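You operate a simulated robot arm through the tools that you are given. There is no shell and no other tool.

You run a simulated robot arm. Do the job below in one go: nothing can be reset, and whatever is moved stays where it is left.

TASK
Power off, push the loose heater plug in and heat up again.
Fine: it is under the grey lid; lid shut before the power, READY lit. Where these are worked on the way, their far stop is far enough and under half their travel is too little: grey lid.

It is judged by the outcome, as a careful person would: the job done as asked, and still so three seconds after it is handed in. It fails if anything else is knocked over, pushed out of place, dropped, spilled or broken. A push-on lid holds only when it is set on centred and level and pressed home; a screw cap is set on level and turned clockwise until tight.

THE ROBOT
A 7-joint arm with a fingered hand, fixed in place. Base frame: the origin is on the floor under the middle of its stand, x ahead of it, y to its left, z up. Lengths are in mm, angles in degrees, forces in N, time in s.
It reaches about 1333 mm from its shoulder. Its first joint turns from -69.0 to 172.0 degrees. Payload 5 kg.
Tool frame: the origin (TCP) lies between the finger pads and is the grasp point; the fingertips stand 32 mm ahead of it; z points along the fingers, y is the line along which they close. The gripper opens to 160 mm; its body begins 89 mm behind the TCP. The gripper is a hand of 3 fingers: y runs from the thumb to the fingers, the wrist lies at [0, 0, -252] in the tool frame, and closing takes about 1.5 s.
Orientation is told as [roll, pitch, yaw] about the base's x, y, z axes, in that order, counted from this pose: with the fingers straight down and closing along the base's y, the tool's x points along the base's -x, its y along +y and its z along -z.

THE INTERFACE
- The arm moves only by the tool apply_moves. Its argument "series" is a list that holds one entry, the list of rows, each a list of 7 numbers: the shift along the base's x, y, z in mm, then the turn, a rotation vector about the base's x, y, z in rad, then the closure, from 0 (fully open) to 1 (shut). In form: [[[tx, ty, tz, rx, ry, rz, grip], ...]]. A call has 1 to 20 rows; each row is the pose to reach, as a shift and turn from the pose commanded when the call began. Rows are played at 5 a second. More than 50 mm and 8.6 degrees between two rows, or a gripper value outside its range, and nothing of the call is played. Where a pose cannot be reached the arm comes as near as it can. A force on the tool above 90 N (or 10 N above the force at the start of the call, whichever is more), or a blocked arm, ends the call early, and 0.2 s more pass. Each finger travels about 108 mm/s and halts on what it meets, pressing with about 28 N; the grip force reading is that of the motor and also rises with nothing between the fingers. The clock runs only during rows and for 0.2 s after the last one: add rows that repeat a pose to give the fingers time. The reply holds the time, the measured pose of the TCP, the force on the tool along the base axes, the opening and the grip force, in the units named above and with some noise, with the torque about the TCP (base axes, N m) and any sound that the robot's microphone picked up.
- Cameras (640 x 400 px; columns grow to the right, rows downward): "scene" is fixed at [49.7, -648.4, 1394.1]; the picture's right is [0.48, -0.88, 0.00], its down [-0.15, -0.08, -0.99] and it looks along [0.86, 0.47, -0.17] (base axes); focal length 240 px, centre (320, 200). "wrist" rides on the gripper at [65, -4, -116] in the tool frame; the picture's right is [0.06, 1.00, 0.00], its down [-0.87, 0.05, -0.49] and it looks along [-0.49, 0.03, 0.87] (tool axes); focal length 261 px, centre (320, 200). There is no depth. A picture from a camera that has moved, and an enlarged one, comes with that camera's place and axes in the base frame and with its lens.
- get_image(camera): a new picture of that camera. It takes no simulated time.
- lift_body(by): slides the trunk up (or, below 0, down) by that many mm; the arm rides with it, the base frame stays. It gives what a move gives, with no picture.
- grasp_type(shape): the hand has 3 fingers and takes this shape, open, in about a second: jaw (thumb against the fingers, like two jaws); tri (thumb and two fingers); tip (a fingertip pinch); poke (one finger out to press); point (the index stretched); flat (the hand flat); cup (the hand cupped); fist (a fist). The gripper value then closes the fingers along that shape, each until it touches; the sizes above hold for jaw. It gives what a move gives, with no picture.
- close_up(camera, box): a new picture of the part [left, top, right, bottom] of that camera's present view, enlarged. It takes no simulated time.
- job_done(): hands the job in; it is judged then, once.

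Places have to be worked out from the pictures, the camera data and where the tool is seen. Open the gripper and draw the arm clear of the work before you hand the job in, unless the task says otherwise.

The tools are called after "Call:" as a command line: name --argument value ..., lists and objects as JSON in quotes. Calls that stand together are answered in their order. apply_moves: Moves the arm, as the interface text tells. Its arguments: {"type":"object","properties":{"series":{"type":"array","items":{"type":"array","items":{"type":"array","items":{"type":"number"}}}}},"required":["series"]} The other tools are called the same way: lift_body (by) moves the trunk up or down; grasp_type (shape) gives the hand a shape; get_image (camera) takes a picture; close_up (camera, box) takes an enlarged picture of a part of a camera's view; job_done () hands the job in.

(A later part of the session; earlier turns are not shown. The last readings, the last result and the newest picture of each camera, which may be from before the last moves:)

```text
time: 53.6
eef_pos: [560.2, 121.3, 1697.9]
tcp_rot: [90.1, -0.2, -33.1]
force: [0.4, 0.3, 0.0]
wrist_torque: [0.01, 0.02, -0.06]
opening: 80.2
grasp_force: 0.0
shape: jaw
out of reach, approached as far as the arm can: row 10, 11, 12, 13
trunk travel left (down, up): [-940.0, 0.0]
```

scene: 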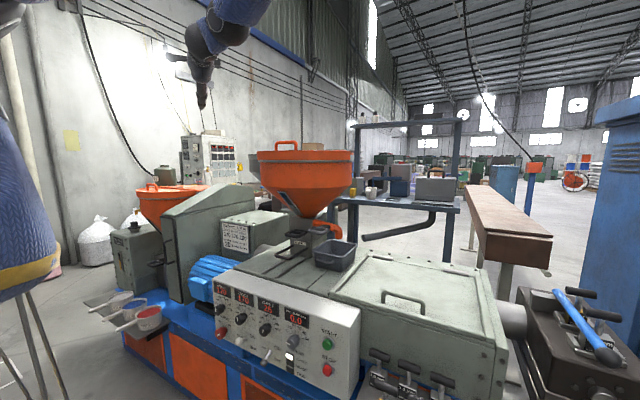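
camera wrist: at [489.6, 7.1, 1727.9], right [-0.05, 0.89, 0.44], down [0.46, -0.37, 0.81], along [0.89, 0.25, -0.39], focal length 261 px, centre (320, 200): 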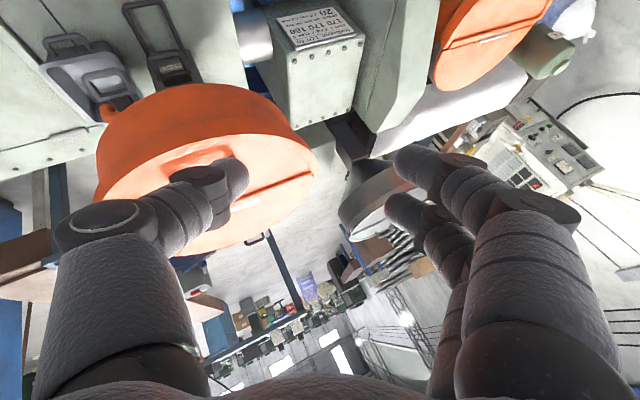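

At β≈57° the reachable x is just at the limit, so I'll turn the hand a bit more sideways and approach POWER from the upper right. First I set that orientation in free space, then lower the trunk so the hand stops in front of and above the panel.

Call:
apply_moves --series '[[[-6, -11, 12, -0.116, 0.008, 0.014, 0.5], [-13, -22, 23, -0.232, 0.016, 0.028, 0.5], [-20, -34, 34, -0.349, 0.024, 0.042, 0.5], [-27, -45, 45, -0.465, 0.033, 0.056, 0.5], [-33, -56, 57, -0.581, 0.041, 0.07, 0.5], [-40, -67, 68, -0.697, 0.049, 0.084, 0.5], [-47, -79, 79, -0.814, 0.057, 0.099, 0.5], [-53, -90, 91, -0.93, 0.065, 0.113, 0.5], [-60, -101, 102, -1.046, 0.073, 0.127, 0.5], [-60, -101, 102, -1.046, 0.073, 0.127, 0.5]]]'

Call:
lift_body --by -400

Call:
get_image --camera "scene"

Call:
get_image --camera "wrist"

```text
time: 55.8
eef_pos: [501.4, 15.9, 1798.6]
tcp_rot: [32.5, -21.6, -13.2]
force: [0.0, 0.5, 0.7]
wrist_torque: [-0.02, -0.02, 0.02]
opening: 80.1
grasp_force: 0.0
shape: jaw
trunk travel left (down, up): [-940.0, 0.0]
```

```text
time: 59.6
eef_pos: [501.9, 16.1, 1398.6]
tcp_rot: [32.4, -21.6, -13.2]
force: [0.6, 0.5, -0.2]
wrist_torque: [-0.01, -0.02, -0.01]
opening: 80.3
grasp_force: 0.1
shape: jaw
trunk travel left (down, up): [-540.0, 400.0]
```

```text
taken
```

scene: 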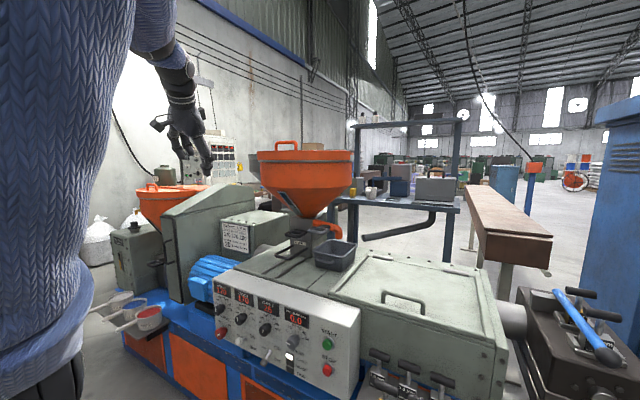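

```text
taken
camera wrist: at [393.8, -26.9, 1462.6], right [-0.06, 0.88, 0.48], down [0.58, -0.36, 0.73], along [0.81, 0.32, -0.49], focal length 261 px, centre (320, 200)
```

wrist: 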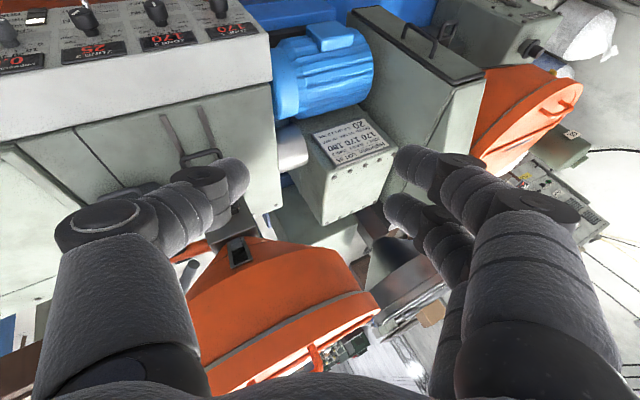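

The pose holds as the trunk lowers. I'll continue down another 400 mm to z ≈ 1000, still in front of the panel at x ≈ 500.

Call:
lift_body --by -400

Call:
get_image --camera "scene"

Call:
get_image --camera "wrist"

```text
time: 63.4
eef_pos: [501.6, 17.3, 998.9]
tcp_rot: [32.5, -21.6, -13.1]
force: [0.1, -0.4, -0.3]
wrist_torque: [-0.01, -0.01, -0.02]
opening: 80.3
grasp_force: 0.1
shape: jaw
trunk travel left (down, up): [-140.0, 800.0]
```

```text
taken
```

scene: 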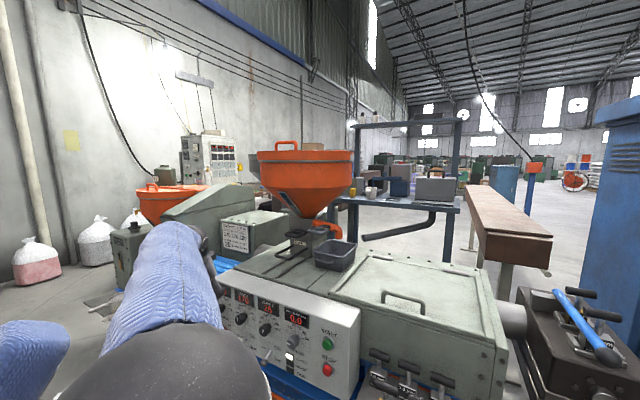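

```text
taken
camera wrist: at [393.8, -26.8, 1062.6], right [-0.06, 0.88, 0.48], down [0.58, -0.36, 0.73], along [0.81, 0.32, -0.49], focal length 261 px, centre (320, 200)
```

wrist: 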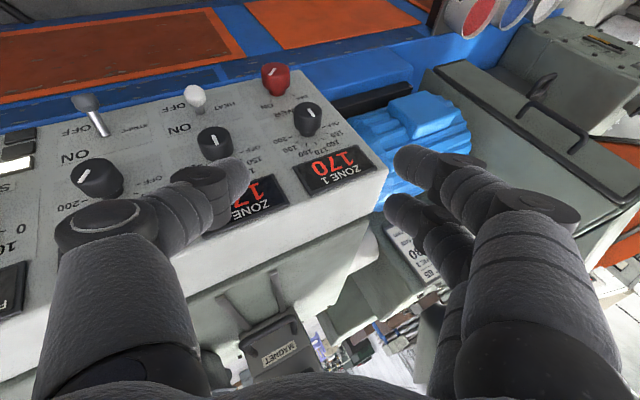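

The view is clear: I place POWER's front at about (595, 102, 715), with the panel face near x = 628 and zone 1 knob about 83 mm above it. I'll lower the trunk the last 140 mm.

Call:
lift_body --by -140

Call:
get_image --camera "wrist"

Call:
get_image --camera "scene"

```text
time: 65.1
eef_pos: [501.7, 16.3, 858.5]
tcp_rot: [32.5, -21.6, -13.1]
force: [0.5, -0.5, 0.8]
wrist_torque: [-0.01, 0.0, 0.01]
opening: 80.0
grasp_force: 0.0
shape: jaw
trunk travel left (down, up): [0.0, 940.0]
```

```text
taken
camera wrist: at [393.8, -26.8, 922.6], right [-0.06, 0.88, 0.48], down [0.58, -0.36, 0.73], along [0.81, 0.32, -0.49], focal length 261 px, centre (320, 200)
```

wrist: 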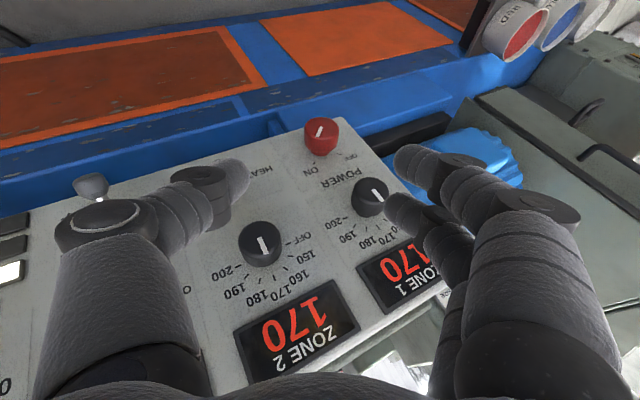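

```text
taken
```

scene: 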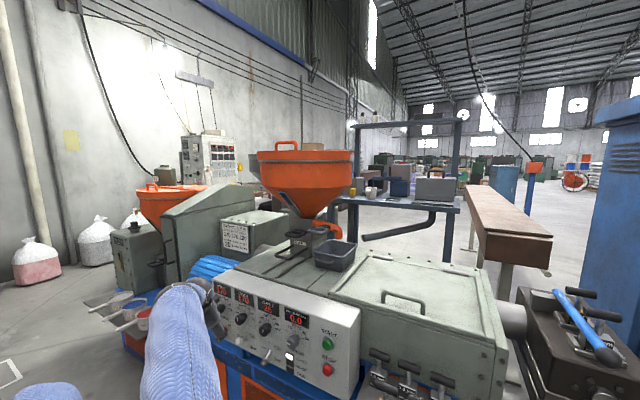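

Two wrist views 140 mm apart put POWER's front at (598, 102.5, 712). I'll zoom in to refine that and measure the knob's depth and its neighbours.

Call:
close_up --camera "wrist" --box '[220, 90, 420, 215]'

Call:
close_up --camera "scene" --box '[180, 260, 300, 360]'

```text
3.20 times, centred on (320, 152) of wrist
camera zoom: at [393.8, -26.8, 922.6], right [-0.06, 0.88, 0.48], down [0.58, -0.36, 0.73], along [0.81, 0.32, -0.49], focal length 834 px, centre (320, 352)
```

zoom: 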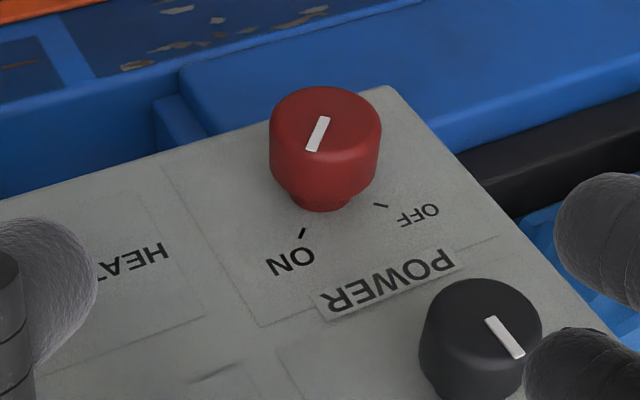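

```text
4.00 times, centred on (240, 310) of scene
camera zoom: at [49.7, -648.4, 1394.1], right [0.48, -0.88, 0.0], down [-0.15, -0.08, -0.99], along [0.86, 0.47, -0.17], focal length 962 px, centre (640, -240)
```

zoom: 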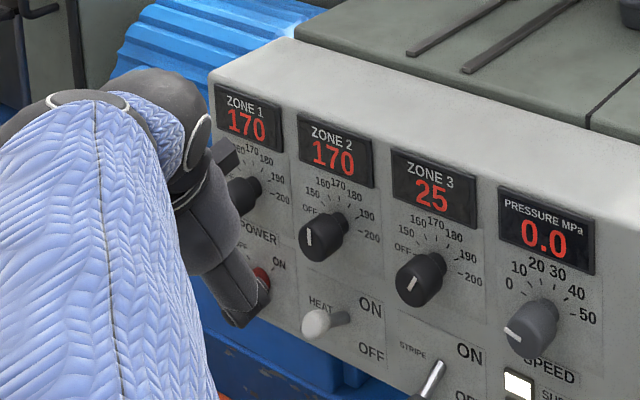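

Refined by cross-checking with the fixed camera: POWER front (592.5, 103.5, 711), face x≈630, head diameter ≈42 mm; zone 1 knob is 107 mm above. I'll approach along the finger direction to a standoff first.

Call:
apply_moves --series '[[[19, 18, -30, 0, 0, 0, 0.5], [38, 37, -61, 0, 0, 0, 0.5], [46, 46, -77, 0, 0, 0, 0.5], [55, 56, -93, 0, 0, 0, 0.5], [55, 56, -93, 0, 0, 0, 0.5]]]'

Call:
get_image --camera "wrist"

Call:
close_up --camera "scene" --box '[160, 260, 300, 370]'

```text
time: 66.3
eef_pos: [556.8, 73.6, 765.6]
tcp_rot: [32.5, -21.6, -13.1]
force: [0.9, -0.6, -0.1]
wrist_torque: [0.03, 0.0, 0.01]
opening: 79.9
grasp_force: 0.1
shape: jaw
trunk travel left (down, up): [0.0, 940.0]
```

```text
taken
camera wrist: at [448.5, 29.5, 829.0], right [-0.06, 0.88, 0.48], down [0.58, -0.36, 0.73], along [0.81, 0.32, -0.49], focal length 261 px, centre (320, 200)
```

wrist: 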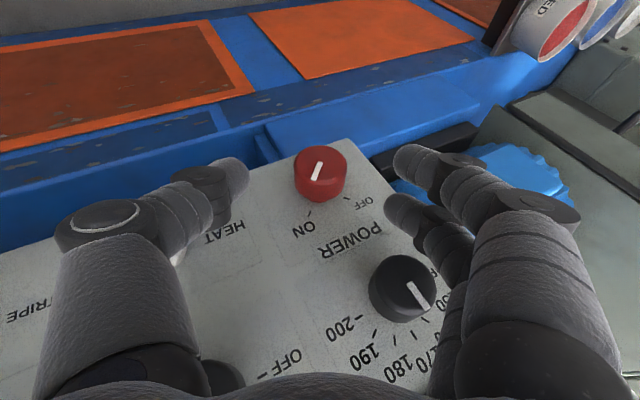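

```text
3.64 times, centred on (230, 315) of scene
camera zoom: at [49.7, -648.4, 1394.1], right [0.48, -0.88, 0.0], down [-0.15, -0.08, -0.99], along [0.86, 0.47, -0.17], focal length 874 px, centre (647, -218)
```

zoom: 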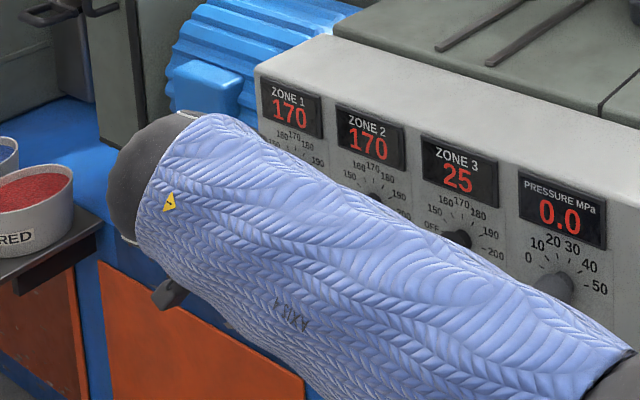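

The picture matches my estimate of the knob. The wrist and forearm are well clear of the panel, so I'll slide the open fingers over the knob.

Call:
apply_moves --series '[[[7, 7.5, -13.6, 0, 0, 0, 0.5], [14.5, 15, -27.3, 0, 0, 0, 0.5], [22, 22.5, -41, 0, 0, 0, 0.5], [29, 30, -54.6, 0, 0, 0, 0.5], [29, 30, -54.6, 0, 0, 0, 0.5]]]'

Call:
get_image --camera "wrist"

```text
time: 67.5
eef_pos: [570.8, 75.5, 745.8]
tcp_rot: [32.6, -21.6, -13.1]
force: [-0.1, 0.4, 0.2]
wrist_torque: [-0.04, 0.04, 0.0]
opening: 80.0
grasp_force: 0.0
shape: jaw
out of reach, approached as far as the arm can: row 1, 2, 3, 4, 5
trunk travel left (down, up): [0.0, 940.0]
```

```text
taken
camera wrist: at [462.5, 31.5, 810.9], right [-0.06, 0.88, 0.48], down [0.58, -0.36, 0.73], along [0.81, 0.32, -0.49], focal length 261 px, centre (320, 200)
```

wrist: 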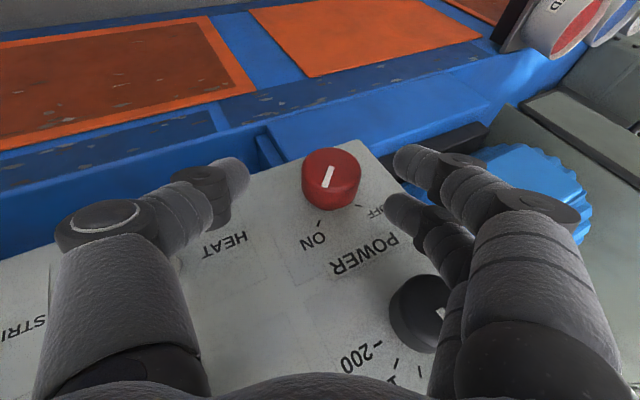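

The wrist runs out of leftward reach at this roll (limit about y = -40), so I'll roll the hand 15° toward level, which needs less, and come in along that new direction.

Call:
apply_moves --series '[[[-4, -4, 1, 0.09, 0, 0, 0.5], [-7, -7, 2, 0.18, 0, 0, 0.5], [-10, -10.5, 3.7, 0.262, 0, 0, 0.5], [-3.5, -0.9, -5.9, 0.262, 0, 0, 0.5], [2.8, 8.7, -15.5, 0.262, 0, 0, 0.5], [9, 18.4, -25.2, 0.262, 0, 0, 0.5], [15.2, 28, -34.8, 0.262, 0, 0, 0.5], [15.2, 28, -34.8, 0.262, 0, 0, 0.5]]]'

Call:
get_image --camera "wrist"

```text
time: 69.3
eef_pos: [586.4, 102.3, 711.4]
tcp_rot: [47.9, -17.5, -18.2]
force: [-0.2, 0.0, 0.7]
wrist_torque: [0.03, 0.04, 0.02]
opening: 80.2
grasp_force: 0.0
shape: jaw
trunk travel left (down, up): [0.0, 940.0]
```

```text
taken
camera wrist: at [477.6, 43.6, 764.1], right [-0.06, 0.72, 0.69], down [0.58, -0.54, 0.61], along [0.81, 0.43, -0.39], focal length 261 px, centre (320, 200)
```

wrist: 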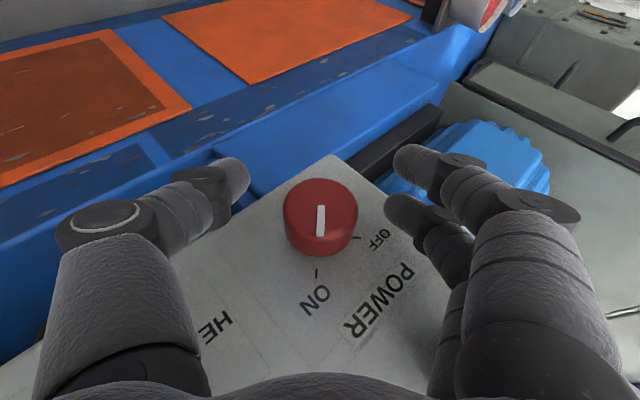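

The knob sits centred between the open fingers at (586, 102, 711). I'll roll the open hand about the knob axis to about +25° to wind up for the counter-clockwise turn.

Call:
apply_moves --series '[[[0, 0.5, 0, 0.136, 0, 0, 0.5], [0, 1, 0, 0.272, 0, 0, 0.5], [0, 1, 0, 0.408, 0, 0, 0.5], [0, 1, 0, 0.544, 0, 0, 0.5], [0, 1, 0, 0.68, 0, 0, 0.5], [0, 1, 0, 0.816, 0, 0, 0.5], [0, 1, 0, 0.952, 0, 0, 0.5], [0, 1, 0, 1.088, 0, 0, 0.5], [0, 1, 0, 1.222, 0, 0, 0.5], [0, 1, 0, 1.222, 0, 0, 0.5]]]'

Call:
get_image --camera "wrist"

Call:
get_image --camera "scene"

```text
time: 71.5
eef_pos: [582.9, 85.1, 716.9]
tcp_rot: [113.4, 10.0, -24.6]
force: [2.3, -0.2, -1.0]
wrist_torque: [0.03, -0.16, 0.2]
opening: 80.2
grasp_force: 0.1
shape: jaw
trunk travel left (down, up): [0.0, 940.0]
```

```text
taken
camera wrist: at [473.4, 18.5, 678.9], right [-0.07, -0.4, 0.91], down [0.56, -0.77, -0.29], along [0.82, 0.49, 0.28], focal length 261 px, centre (320, 200)
```

wrist: 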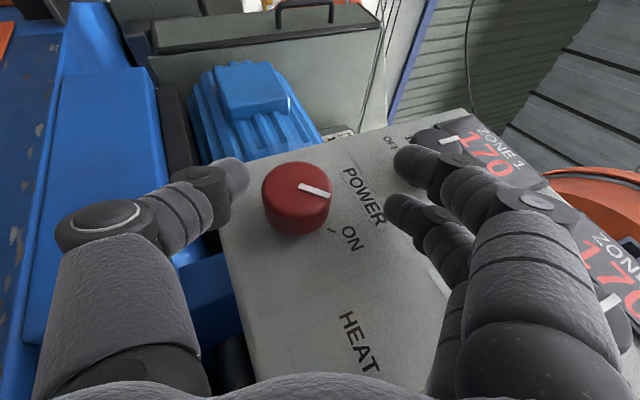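

```text
taken
```

scene: 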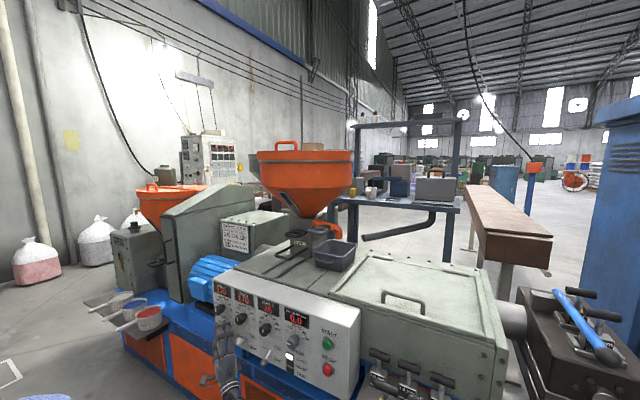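

The hand reads about 18 mm short in y after the roll. I'll hold still for a moment to see whether that is just lag.

Call:
apply_moves --series '[[[0, 0, 0, 0, 0, 0, 0.5], [0, 0, 0, 0, 0, 0, 0.5], [0, 0, 0, 0, 0, 0, 0.5]]]'

Call:
close_up --camera "scene" --box '[180, 280, 300, 400]'

```text
time: 72.3
eef_pos: [581.2, 95.4, 720.7]
tcp_rot: [112.4, 9.9, -23.0]
force: [0.0, 0.5, -1.0]
wrist_torque: [0.12, -0.03, -0.06]
opening: 80.4
grasp_force: 0.1
shape: jaw
trunk travel left (down, up): [0.0, 940.0]
```

```text
3.33 times, centred on (240, 340) of scene
camera zoom: at [49.7, -648.4, 1394.1], right [0.48, -0.88, 0.0], down [-0.15, -0.08, -0.99], along [0.86, 0.47, -0.17], focal length 801 px, centre (587, -267)
```

zoom: 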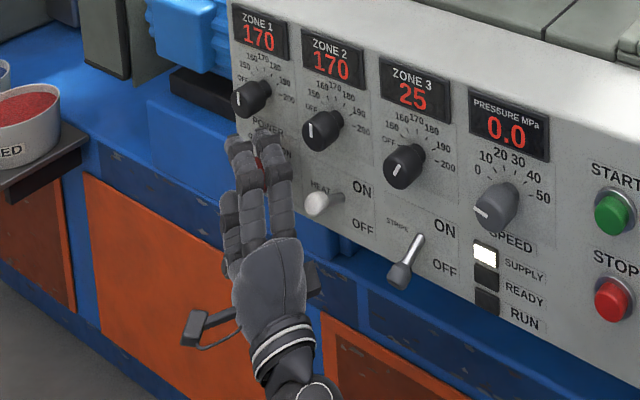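

It is still drifting toward the target, so I'll let it settle a little longer.

Call:
apply_moves --series '[[[0, 0, 0, 0, 0, 0, 0.5], [0, 0, 0, 0, 0, 0, 0.5], [0, 0, 0, 0, 0, 0, 0.5], [0, 0, 0, 0, 0, 0, 0.5], [0, 0, 0, 0, 0, 0, 0.5]]]'

Call:
get_image --camera "wrist"

```text
time: 73.5
eef_pos: [578.0, 101.7, 729.1]
tcp_rot: [112.5, 9.1, -22.8]
force: [0.0, 0.0, 1.0]
wrist_torque: [-0.05, 0.03, -0.04]
opening: 80.2
grasp_force: 0.0
shape: jaw
trunk travel left (down, up): [0.0, 940.0]
```

```text
taken
camera wrist: at [471.5, 32.2, 691.1], right [-0.07, -0.39, 0.92], down [0.59, -0.76, -0.27], along [0.81, 0.52, 0.28], focal length 261 px, centre (320, 200)
```

wrist: 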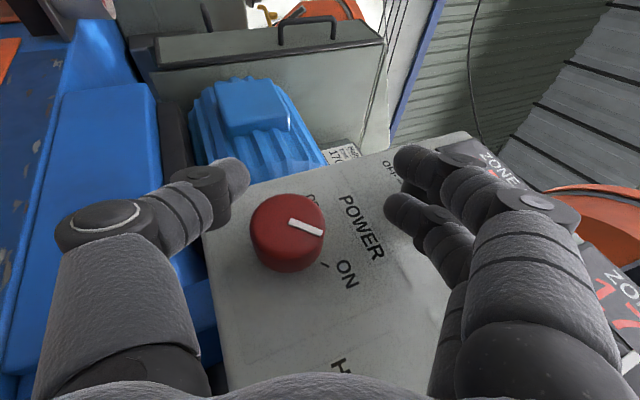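

The hand is wandering near its limit here, and I want to be sure the elbow isn't touching anything. I'll check the scene view before continuing.

Call:
get_image --camera "scene"

```text
taken
```

scene: 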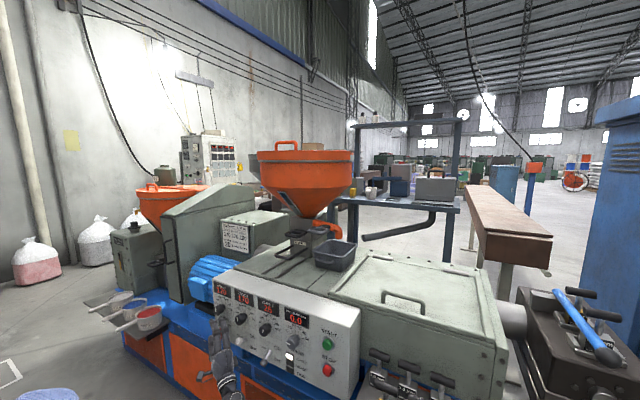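

Nothing has been touched. I'll roll back to about +10°, which should be a more stable pose, and check that it settles on the knob.

Call:
apply_moves --series '[[[0, 0, 0, -0.1, 0, 0, 0.5], [0, 0, 0, -0.2, 0, 0, 0.5], [0, 0, 0, -0.262, 0, 0, 0.5], [0, 0, 0, -0.262, 0, 0, 0.5], [0, 0, 0, -0.262, 0, 0, 0.5], [0, 0, 0, -0.262, 0, 0, 0.5], [0, 0, 0, -0.262, 0, 0, 0.5]]]'

Call:
get_image --camera "wrist"

```text
time: 75.1
eef_pos: [585.2, 105.0, 713.5]
tcp_rot: [99.1, 4.2, -24.8]
force: [-0.7, -0.1, 0.7]
wrist_torque: [0.02, 0.0, 0.0]
opening: 79.9
grasp_force: 0.0
shape: jaw
trunk travel left (down, up): [0.0, 940.0]
```

```text
taken
camera wrist: at [477.5, 27.7, 694.8], right [-0.06, -0.15, 0.99], down [0.58, -0.81, -0.09], along [0.81, 0.57, 0.13], focal length 261 px, centre (320, 200)
```

wrist: 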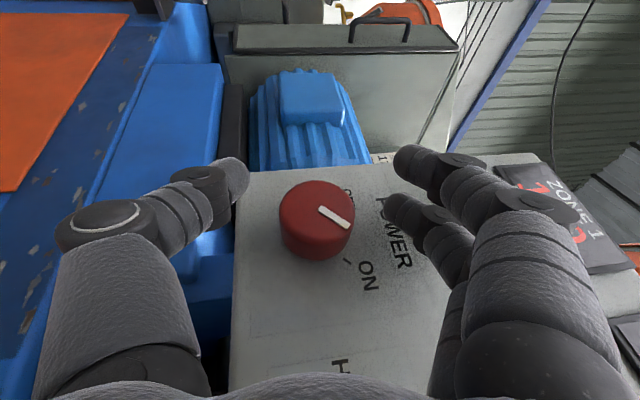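

Settled at (585, 105, 713) with the knob centred between the fingers. Closing the grip on the knob.

Call:
apply_moves --series '[[[0, 0, 0, 0, 0, 0, 0.7], [0, 0, 0, 0, 0, 0, 1], [0, 0, 0, 0, 0, 0, 1], [0, 0, 0, 0, 0, 0, 1], [0, 0, 0, 0, 0, 0, 1], [0, 0, 0, 0, 0, 0, 1]]]'

Call:
get_image --camera "wrist"

```text
time: 76.5
eef_pos: [585.5, 105.6, 712.2]
tcp_rot: [99.0, 4.3, -24.7]
force: [0.6, 9.1, -10.5]
wrist_torque: [-0.14, -0.09, 0.06]
opening: 15.2
grasp_force: 28.1
shape: jaw
trunk travel left (down, up): [0.0, 940.0]
```

```text
taken
camera wrist: at [477.7, 28.3, 694.2], right [-0.06, -0.15, 0.99], down [0.58, -0.81, -0.09], along [0.81, 0.57, 0.13], focal length 261 px, centre (320, 200)
```

wrist: 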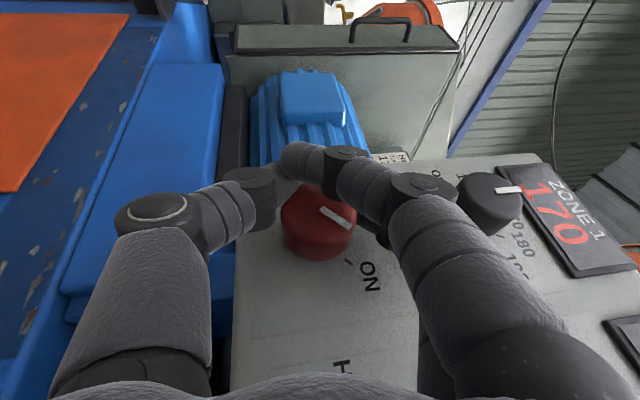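

The near finger slid past in front of the knob face, so the hand is about 10 mm too far from the panel for a full grip. I'll open, move in ~9 mm toward the panel, and close again.

Call:
apply_moves --series '[[[0, 0, 0, 0, 0, 0, 0.5], [0, 0, 0, 0, 0, 0, 0.5], [0, 0, 0, 0, 0, 0, 0.5], [4, -2, 0, 0, 0, 0, 0.5], [8, -4, 0, 0, 0, 0, 0.5], [8, -4, 0, 0, 0, 0, 0.5], [8, -4, 0, 0, 0, 0, 0.5]]]'

Call:
get_image --camera "wrist"

```text
time: 78.1
eef_pos: [593.5, 100.0, 714.1]
tcp_rot: [99.0, 4.1, -24.8]
force: [-0.2, 0.6, -0.1]
wrist_torque: [-0.01, 0.01, 0.0]
opening: 79.3
grasp_force: 0.0
shape: jaw
trunk travel left (down, up): [0.0, 940.0]
```

```text
taken
camera wrist: at [485.8, 23.3, 694.9], right [-0.06, -0.15, 0.99], down [0.58, -0.81, -0.09], along [0.81, 0.57, 0.13], focal length 261 px, centre (320, 200)
```

wrist: 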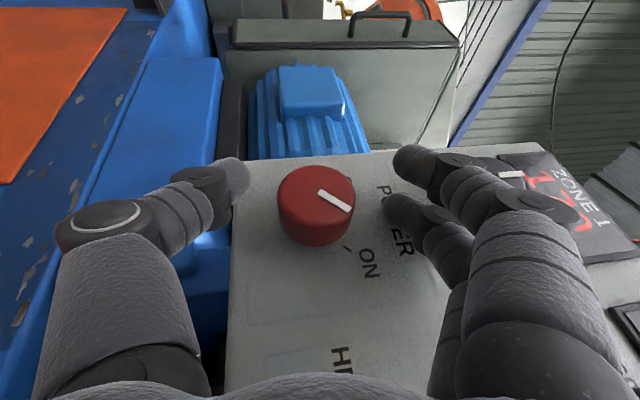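

No contact with the panel yet, so I'll go 3 mm further in and close.

Call:
apply_moves --series '[[[3, -1, -1, 0, 0, 0, 0.5], [3, -1, -1, 0, 0, 0, 0.5], [3, -1, -1, 0, 0, 0, 0.7], [3, -1, -1, 0, 0, 0, 1], [3, -1, -1, 0, 0, 0, 1], [3, -1, -1, 0, 0, 0, 1], [3, -1, -1, 0, 0, 0, 1], [3, -1, -1, 0, 0, 0, 1]]]'

Call:
get_image --camera "wrist"

```text
time: 79.9
eef_pos: [596.2, 99.2, 711.6]
tcp_rot: [99.1, 4.1, -24.8]
force: [-2.4, 9.5, -6.8]
wrist_torque: [-0.03, 0.14, 0.14]
opening: 28.1
grasp_force: 28.1
shape: jaw
trunk travel left (down, up): [0.0, 940.0]
```

```text
taken
camera wrist: at [488.9, 22.5, 693.6], right [-0.06, -0.15, 0.99], down [0.58, -0.81, -0.09], along [0.81, 0.57, 0.13], focal length 261 px, centre (320, 200)
```

wrist: 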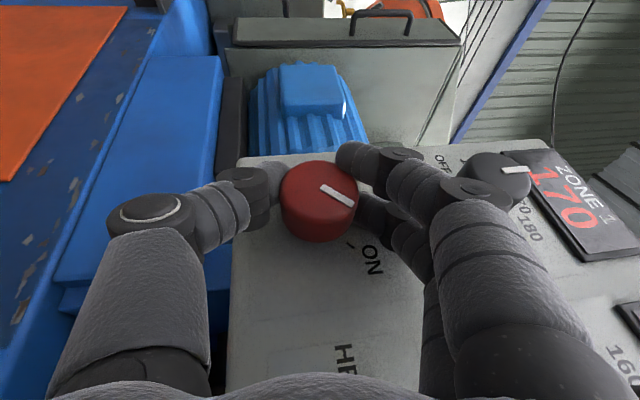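

All three digits now hold the knob. I'll turn it counter-clockwise (negative about x) by about 58°, pivoting on the knob axis.

Call:
apply_moves --series '[[[0, 0.1, 0.4, -0.1, 0, 0, 1], [0, 0.3, 0.8, -0.2, 0, 0, 1], [0, 0.5, 1.2, -0.3, 0, 0, 1], [0, 0.7, 1.6, -0.4, 0, 0, 1], [0, 0.9, 2.0, -0.5, 0, 0, 1], [0, 1.2, 2.3, -0.6, 0, 0, 1], [0, 1.6, 2.6, -0.7, 0, 0, 1], [0, 2.0, 2.9, -0.8, 0, 0, 1], [0, 2.3, 3.1, -0.9, 0, 0, 1], [0, 2.6, 3.3, -1.0, 0, 0, 1], [0, 2.6, 3.3, -1.0, 0, 0, 1]]]'

Call:
get_image --camera "wrist"

Call:
close_up --camera "scene" --box '[180, 260, 360, 400]'

```text
time: 82.3
eef_pos: [595.4, 102.6, 712.5]
tcp_rot: [45.2, -18.2, -17.4]
force: [-2.7, 1.3, -26.9]
wrist_torque: [0.12, -1.01, -0.22]
opening: 24.3
grasp_force: 27.7
shape: jaw
trunk travel left (down, up): [0.0, 940.0]
```

```text
taken
camera wrist: at [488.4, 46.1, 766.3], right [-0.06, 0.75, 0.66], down [0.58, -0.51, 0.64], along [0.81, 0.42, -0.41], focal length 261 px, centre (320, 200)
```

wrist: 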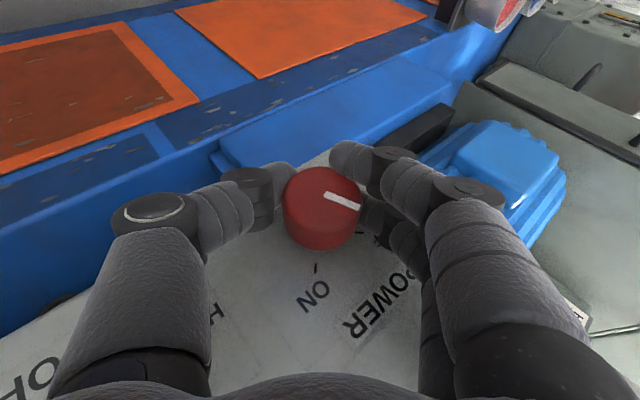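

```text
2.86 times, centred on (270, 330) of scene
camera zoom: at [49.7, -648.4, 1394.1], right [0.48, -0.88, 0.0], down [-0.15, -0.08, -0.99], along [0.86, 0.47, -0.17], focal length 687 px, centre (463, -171)
```

zoom: 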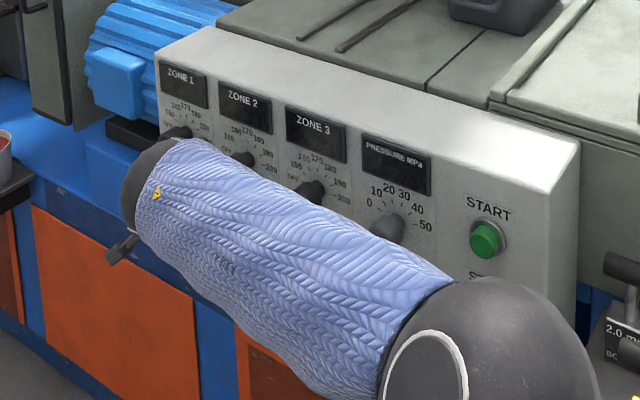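

The displays went dark: POWER is off. I'll open the fingers and check the pointer against the OFF mark.

Call:
apply_moves --series '[[[0, 0, 0, 0, 0, 0, 0.5], [0, 0, 0, 0, 0, 0, 0.5], [0, 0, 0, 0, 0, 0, 0.5], [0, 0, 0, 0, 0, 0, 0.5]]]'

Call:
close_up --camera "wrist" --box '[220, 130, 440, 300]'

```text
time: 83.3
eef_pos: [594.3, 102.8, 712.6]
tcp_rot: [45.4, -18.2, -17.3]
force: [-29.6, 9.6, -38.4]
wrist_torque: [-0.9, -2.56, 0.16]
opening: 72.8
grasp_force: 0.0
shape: jaw
trunk travel left (down, up): [0.0, 940.0]
```

```text
2.35 times, centred on (330, 215) of wrist
camera zoom: at [487.0, 46.8, 766.9], right [-0.06, 0.75, 0.66], down [0.58, -0.51, 0.64], along [0.81, 0.42, -0.41], focal length 613 px, centre (296, 165)
```

zoom: 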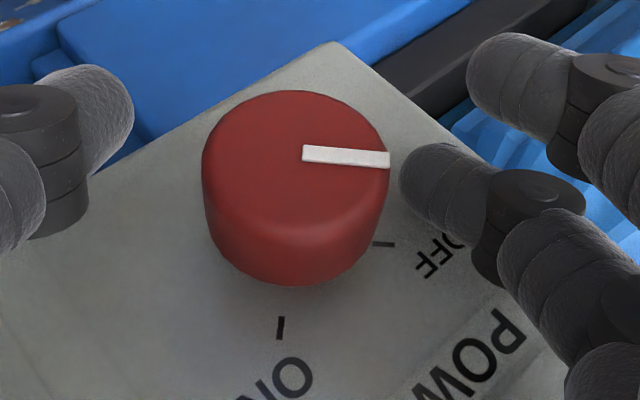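

The pointer is squarely at OFF. One finger is pressing lightly on the panel, so I'll back straight off it and then withdraw along the approach line.

Call:
apply_moves --series '[[[-8, 0, 0, 0, 0, 0, 0.5], [-14, -4, 4, 0, 0, 0, 0.5], [-22, -15, 16, 0, 0, 0, 0.5], [-32, -30, 32, 0, 0, 0, 0.5], [-42, -45, 48, 0, 0, 0, 0.5], [-54, -62, 66, 0, 0, 0, 0.5], [-66, -80, 85, 0, 0, 0, 0.5], [-78, -98, 104, 0, 0, 0, 0.5]]]'

Call:
get_image --camera "wrist"

Call:
get_image --camera "scene"

```text
time: 85.1
eef_pos: [519.6, 3.0, 817.1]
tcp_rot: [45.5, -18.3, -17.6]
force: [1.2, 0.0, -1.2]
wrist_torque: [0.0, 0.01, 0.04]
opening: 79.1
grasp_force: 0.0
shape: jaw
trunk travel left (down, up): [0.0, 940.0]
```

```text
taken
camera wrist: at [411.1, -53.0, 870.7], right [-0.06, 0.75, 0.66], down [0.58, -0.51, 0.64], along [0.81, 0.42, -0.41], focal length 261 px, centre (320, 200)
```

wrist: 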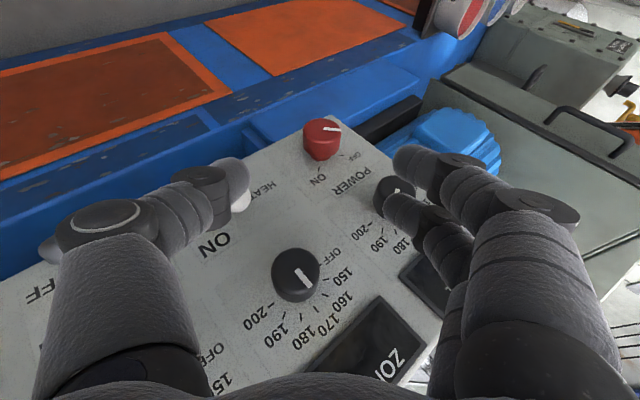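

```text
taken
```

scene: 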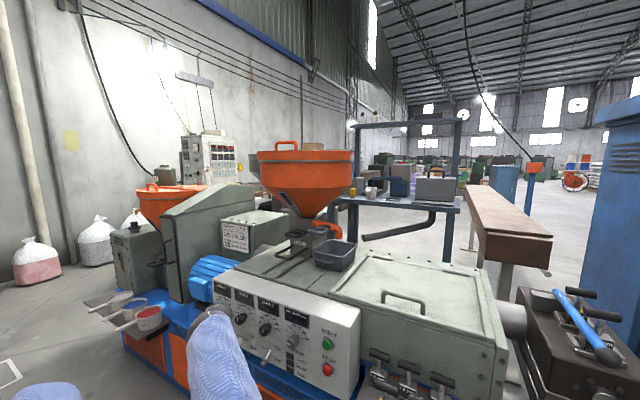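

POWER is off and the lamps are dark. Next is the lid: I'll raise the trunk so the arm can work above the lid, with the hand rising straight up clear of the panel.

Call:
lift_body --by 400

Call:
lift_body --by 140

Call:
get_image --camera "scene"

```text
time: 88.9
eef_pos: [519.7, 3.1, 1218.3]
tcp_rot: [45.5, -18.2, -17.6]
force: [-0.6, -0.5, -0.4]
wrist_torque: [-0.01, -0.01, 0.02]
opening: 79.2
grasp_force: 0.2
shape: jaw
trunk travel left (down, up): [-400.0, 540.0]
```

```text
time: 90.6
eef_pos: [519.2, 3.7, 1357.5]
tcp_rot: [45.7, -18.2, -17.6]
force: [1.1, -0.5, 0.4]
wrist_torque: [0.0, 0.03, 0.01]
opening: 79.3
grasp_force: 0.1
shape: jaw
trunk travel left (down, up): [-540.0, 400.0]
```

```text
taken
```

scene: 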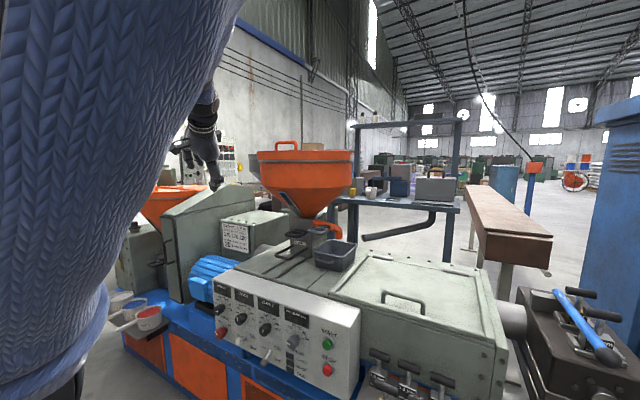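

I'll turn the fingers straight down while moving right toward y≈-300, clear of the hopper.

Call:
apply_moves --series '[[[11, -43, 6, -0.105, 0.06, 0.023, 0.5], [23, -87, 12, -0.21, 0.119, 0.046, 0.5], [35, -130, 18, -0.315, 0.179, 0.069, 0.5], [46, -174, 24, -0.42, 0.239, 0.093, 0.5], [58, -217, 30, -0.526, 0.299, 0.116, 0.5], [70, -260, 37, -0.631, 0.358, 0.139, 0.5], [81, -304, 43, -0.736, 0.418, 0.162, 0.5], [81, -345, 43, -0.736, 0.418, 0.162, 0.5], [81, -390, 43, -0.736, 0.418, 0.162, 0.5], [81, -430, 43, -0.736, 0.418, 0.162, 0.5]]]'

Call:
get_image --camera "wrist"

Call:
get_image --camera "scene"

```text
time: 92.8
eef_pos: [585.7, -428.8, 1342.7]
tcp_rot: [0.9, -1.9, 0.2]
force: [0.3, 1.3, -0.8]
wrist_torque: [0.0, 0.01, 0.03]
opening: 80.0
grasp_force: 0.0
shape: jaw
out of reach, approached as far as the arm can: row 6, 7, 8, 9, 10
trunk travel left (down, up): [-540.0, 400.0]
```

```text
taken
camera wrist: at [517.3, -435.5, 1455.3], right [-0.06, 1.0, 0.01], down [0.85, 0.05, 0.52], along [0.52, 0.04, -0.85], focal length 261 px, centre (320, 200)
```

wrist: 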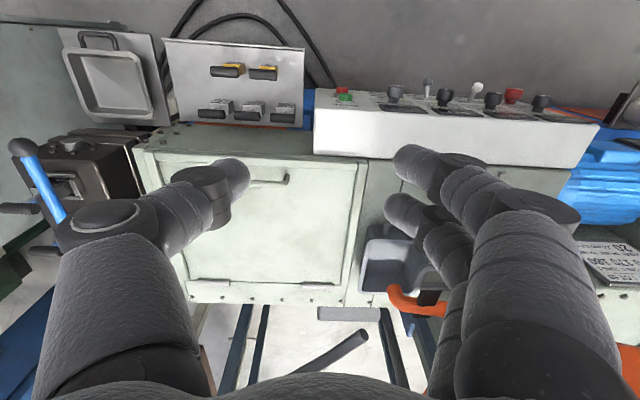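

```text
taken
```

scene: 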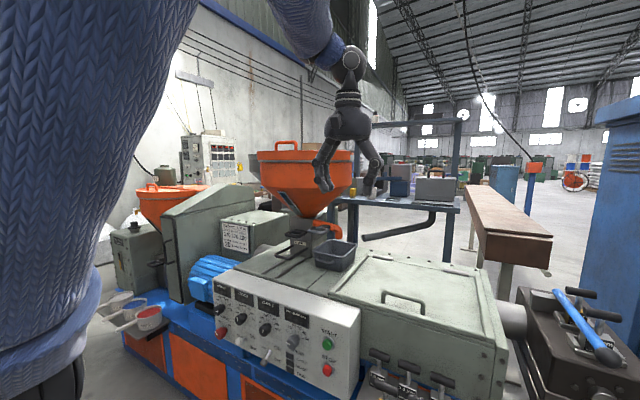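

The hand points down over (586, -429) and I can see the lid, its handle and its two hinge pins at the back. I'll yaw the hand 90° so the fingers close across the handle bar, which runs along y.

Call:
apply_moves --series '[[[4, -5, 0, 0, 0.01, 0.14, 0.3], [8, -10, 0, 0, 0.02, 0.28, 0.3], [12, -15, 0, -0.01, 0.03, 0.42, 0.3], [16, -20, 0, -0.01, 0.03, 0.56, 0.3], [20, -25, 0, -0.01, 0.03, 0.7, 0.3], [25, -30, 0, -0.01, 0.03, 0.84, 0.3], [30, -40, 0, -0.01, 0.03, 0.98, 0.3], [35, -50, 0, -0.01, 0.03, 1.12, 0.3], [40, -60, 0, -0.01, 0.03, 1.26, 0.3], [45, -70, 0, -0.01, 0.03, 1.4, 0.3], [50, -80, 0, -0.01, 0.03, 1.54, 0.3], [50, -80, 0, -0.01, 0.03, 1.57, 0.3]]]'

Call:
get_image --camera "wrist"

```text
time: 95.4
eef_pos: [626.4, -504.7, 1311.7]
tcp_rot: [-0.4, 1.1, 90.1]
force: [0.4, 0.7, -0.6]
wrist_torque: [-0.04, 0.0, 0.01]
opening: 111.6
grasp_force: 0.1
shape: jaw
out of reach, approached as far as the arm can: row 1, 2, 3, 4, 5, 6, 7, 8, 9, 10, 11, 12
trunk travel left (down, up): [-540.0, 400.0]
```

```text
taken
camera wrist: at [630.5, -569.6, 1427.5], right [-1.0, -0.06, -0.01], down [-0.06, 0.88, 0.47], along [-0.03, 0.47, -0.88], focal length 261 px, centre (320, 200)
```

wrist: 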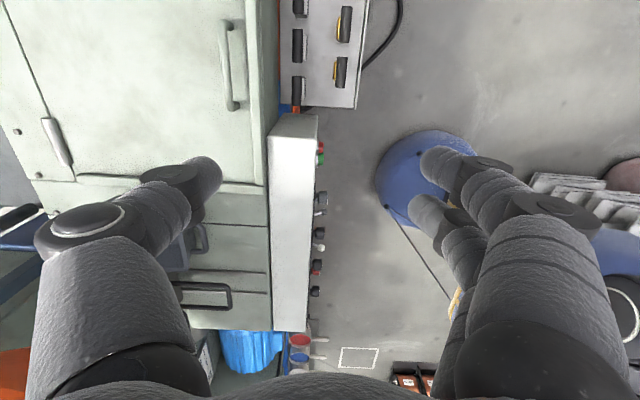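

Yaw 90° works, and from here the bar lies at x≈778, y from -612 to -487. I'll move above it with the fingers open and look again.

Call:
apply_moves --series '[[[30, -9, -30, 0, 0, 0, 0.3], [62, -18, -60, 0, 0, 0, 0.3], [95, -27, -95, 0, 0, 0, 0.3], [125, -36, -130, 0, 0, 0, 0.3], [154, -45, -165, 0, 0, 0, 0.3], [154, -45, -200, 0, 0, 0, 0.3], [154, -45, -230, 0, 0, 0, 0.3], [154, -45, -230, 0, 0, 0, 0.3]]]'

Call:
get_image --camera "wrist"

Call:
get_image --camera "scene"

```text
time: 97.2
eef_pos: [782.6, -549.6, 1080.8]
tcp_rot: [0.4, 1.4, 90.0]
force: [-0.5, -0.2, 0.4]
wrist_torque: [0.04, -0.03, 0.04]
opening: 111.7
grasp_force: 0.1
shape: jaw
trunk travel left (down, up): [-540.0, 400.0]
```

```text
taken
camera wrist: at [787.5, -613.4, 1198.1], right [-1.0, -0.06, 0.01], down [-0.05, 0.88, 0.47], along [-0.04, 0.47, -0.88], focal length 261 px, centre (320, 200)
```

wrist: 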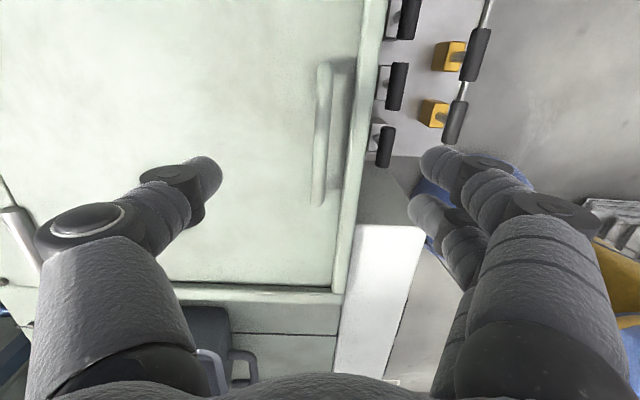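

```text
taken
```

scene: 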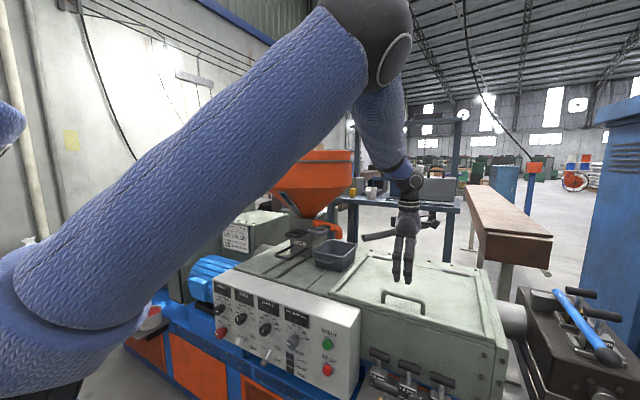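

The bar is at x≈779, centre y≈-546, with its top near z = 968 and the lid surface near 925. I'll descend with the fingers straddling the bar.

Call:
apply_moves --series '[[[-2, 2, -30, 0, -0.01, 0, 0.3], [-3, 3, -60, 0, -0.02, 0, 0.3], [-3.5, 3.5, -85, 0, -0.02, 0, 0.3], [-3.5, 3.5, -105, 0, -0.02, 0, 0.3], [-3.5, 3.5, -105, 0, -0.02, 0, 0.3]]]'

Call:
get_image --camera "wrist"

Call:
close_up --camera "scene" --box '[320, 200, 520, 350]'

```text
time: 98.4
eef_pos: [778.4, -546.0, 974.2]
tcp_rot: [-0.5, 1.4, 90.0]
force: [-0.6, -0.2, 0.0]
wrist_torque: [-0.01, -0.03, 0.03]
opening: 111.8
grasp_force: 0.1
shape: jaw
trunk travel left (down, up): [-540.0, 400.0]
```

```text
taken
camera wrist: at [781.3, -610.3, 1091.7], right [-1.0, -0.06, -0.01], down [-0.06, 0.88, 0.47], along [-0.02, 0.47, -0.88], focal length 261 px, centre (320, 200)
```

wrist: 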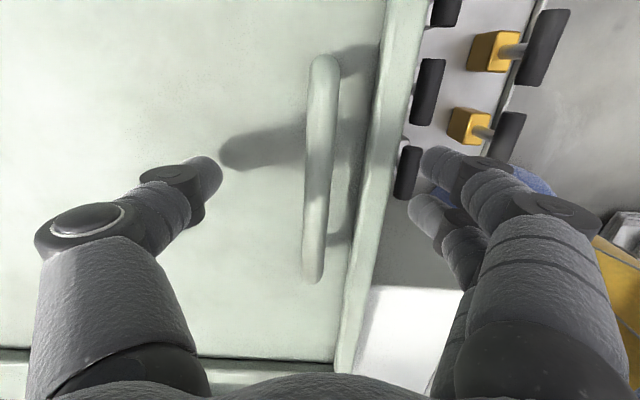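

```text
2.67 times, centred on (420, 275) of scene
camera zoom: at [49.7, -648.4, 1394.1], right [0.48, -0.88, 0.0], down [-0.15, -0.08, -0.99], along [0.86, 0.47, -0.17], focal length 641 px, centre (53, 0)
```

zoom: 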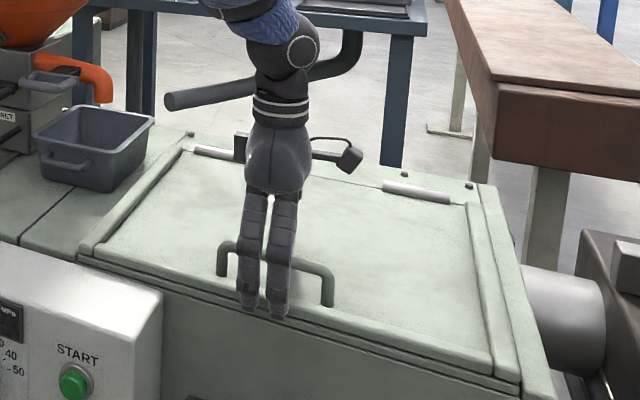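

The bar is centred between the fingers (TCP at 778, -546, 974). Closing the hand on it.

Call:
apply_moves --series '[[[0, 0, 0, 0, 0, 0, 0.6], [0, 0, 0, 0, 0, 0, 0.8], [0, 0, 0, 0, 0, 0, 1], [0, 0, 0, 0, 0, 0, 1], [0, 0, 0, 0, 0, 0, 1], [0, 0, 0, 0, 0, 0, 1], [0, 0, 0, 0, 0, 0, 1]]]'

Call:
get_image --camera "wrist"

```text
time: 100.0
eef_pos: [778.6, -547.0, 974.5]
tcp_rot: [-0.5, 1.4, 90.0]
force: [-0.2, 0.5, -9.8]
wrist_torque: [0.05, 0.06, -0.01]
opening: 0.0
grasp_force: 27.7
shape: jaw
trunk travel left (down, up): [-540.0, 400.0]
```

```text
taken
camera wrist: at [782.1, -610.7, 1090.5], right [-1.0, -0.06, -0.01], down [-0.06, 0.88, 0.47], along [-0.02, 0.47, -0.88], focal length 261 px, centre (320, 200)
```

wrist: 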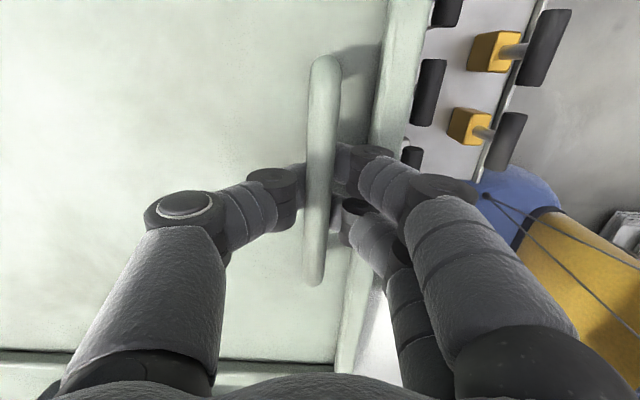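

The fingertips have closed under the bar, caging it. I'll start lifting along the hinge arc (hinge near x≈1140, z≈928) to about 25° and watch the forces.

Call:
apply_moves --series '[[[2, 0, 16, 0, 0, 0, 1], [4.3, 0, 31.4, 0, 0, 0, 1], [7.5, 0, 47, 0, 0, 0, 1], [11.5, 0, 62, 0, 0, 0, 1], [21.4, 0, 92, 0, 0, 0, 1], [33.9, 0, 121, 0, 0, 0, 1], [48.9, 0, 149, 0, 0, 0, 1], [48.9, 0, 149, 0, 0, 0, 1]]]'

Call:
get_image --camera "scene"

Call:
get_image --camera "wrist"

```text
time: 101.8
eef_pos: [829.1, -547.3, 1120.4]
tcp_rot: [-0.5, 1.4, 90.1]
force: [14.1, 0.3, -19.4]
wrist_torque: [0.05, 0.12, -0.03]
opening: 0.0
grasp_force: 28.2
shape: jaw
trunk travel left (down, up): [-540.0, 400.0]
```

```text
taken
```

scene: 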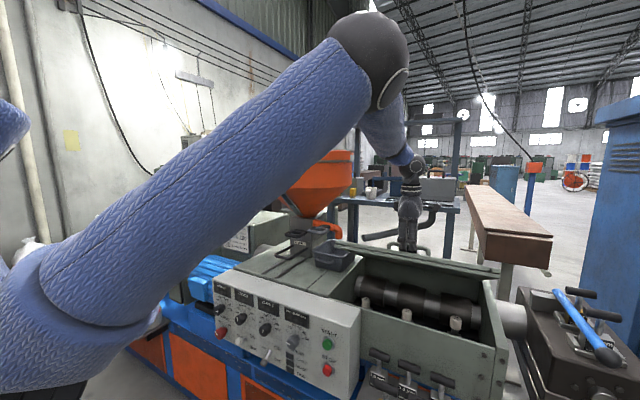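

```text
taken
camera wrist: at [831.7, -610.7, 1237.4], right [-1.0, -0.06, -0.01], down [-0.06, 0.88, 0.47], along [-0.02, 0.47, -0.88], focal length 261 px, centre (320, 200)
```

wrist: 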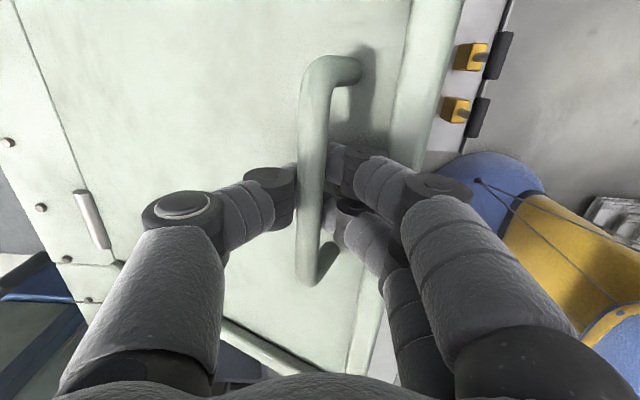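

The lid is opening with only ~20 N load, and inside I can see the barrel with heater plugs. Let me zoom in on those while the lid is held.

Call:
close_up --camera "scene" --box '[320, 240, 510, 360]'

```text
3.33 times, centred on (415, 300) of scene
camera zoom: at [49.7, -648.4, 1394.1], right [0.48, -0.88, 0.0], down [-0.15, -0.08, -0.99], along [0.86, 0.47, -0.17], focal length 801 px, centre (3, -133)
```

zoom: 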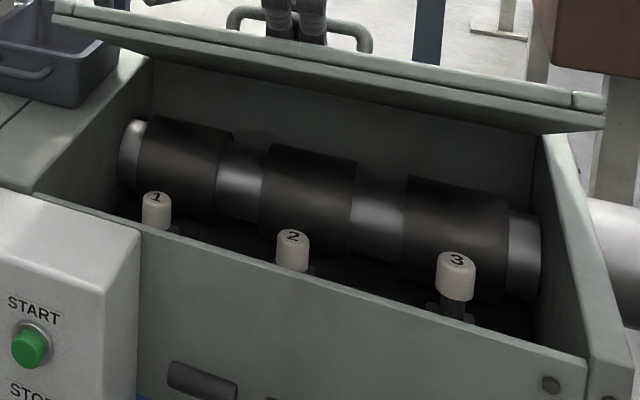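

Plugs 1, 2 and 3 stand upright near the front wall and plug 3 sits about 20 mm higher than the others, so it is the loose one and needs pressing down. I'll continue opening the lid to about 50°.

Call:
apply_moves --series '[[[17.3, 0, 26.5, 0, 0, 0, 1], [36.9, 0, 51.4, 0, 0, 0, 1], [58.6, 0, 74.5, 0, 0, 0, 1], [82.2, 0, 95.6, 0, 0, 0, 1], [107.5, 0, 114.6, 0, 0, 0, 1], [107.5, 0, 114.6, 0, 0, 0, 1]]]'

Call:
get_image --camera "scene"

Call:
get_image --camera "wrist"

```text
time: 103.2
eef_pos: [869.5, -546.4, 1177.2]
tcp_rot: [-2.1, 1.1, 90.1]
force: [23.6, 13.9, -31.3]
wrist_torque: [0.12, 0.24, 0.12]
opening: 0.1
grasp_force: 28.0
shape: jaw
out of reach, approached as far as the arm can: row 2, 3, 4, 5, 6
trunk travel left (down, up): [-540.0, 400.0]
```

```text
taken
```

scene: 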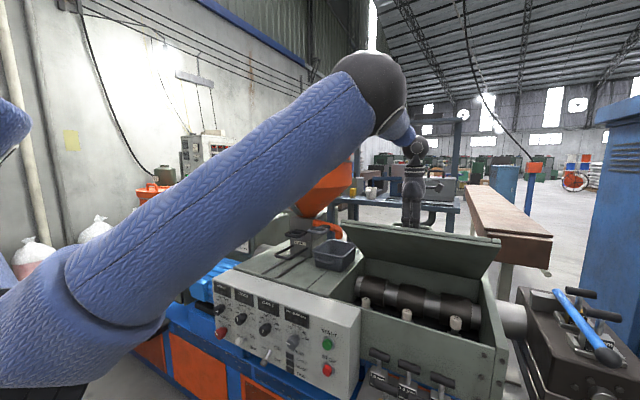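

```text
taken
camera wrist: at [869.2, -612.0, 1292.6], right [-1.0, -0.06, -0.04], down [-0.07, 0.88, 0.47], along [0.0, 0.47, -0.88], focal length 261 px, centre (320, 200)
```

wrist: 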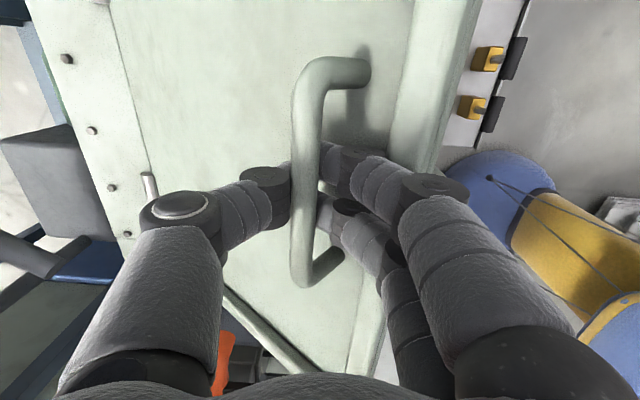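

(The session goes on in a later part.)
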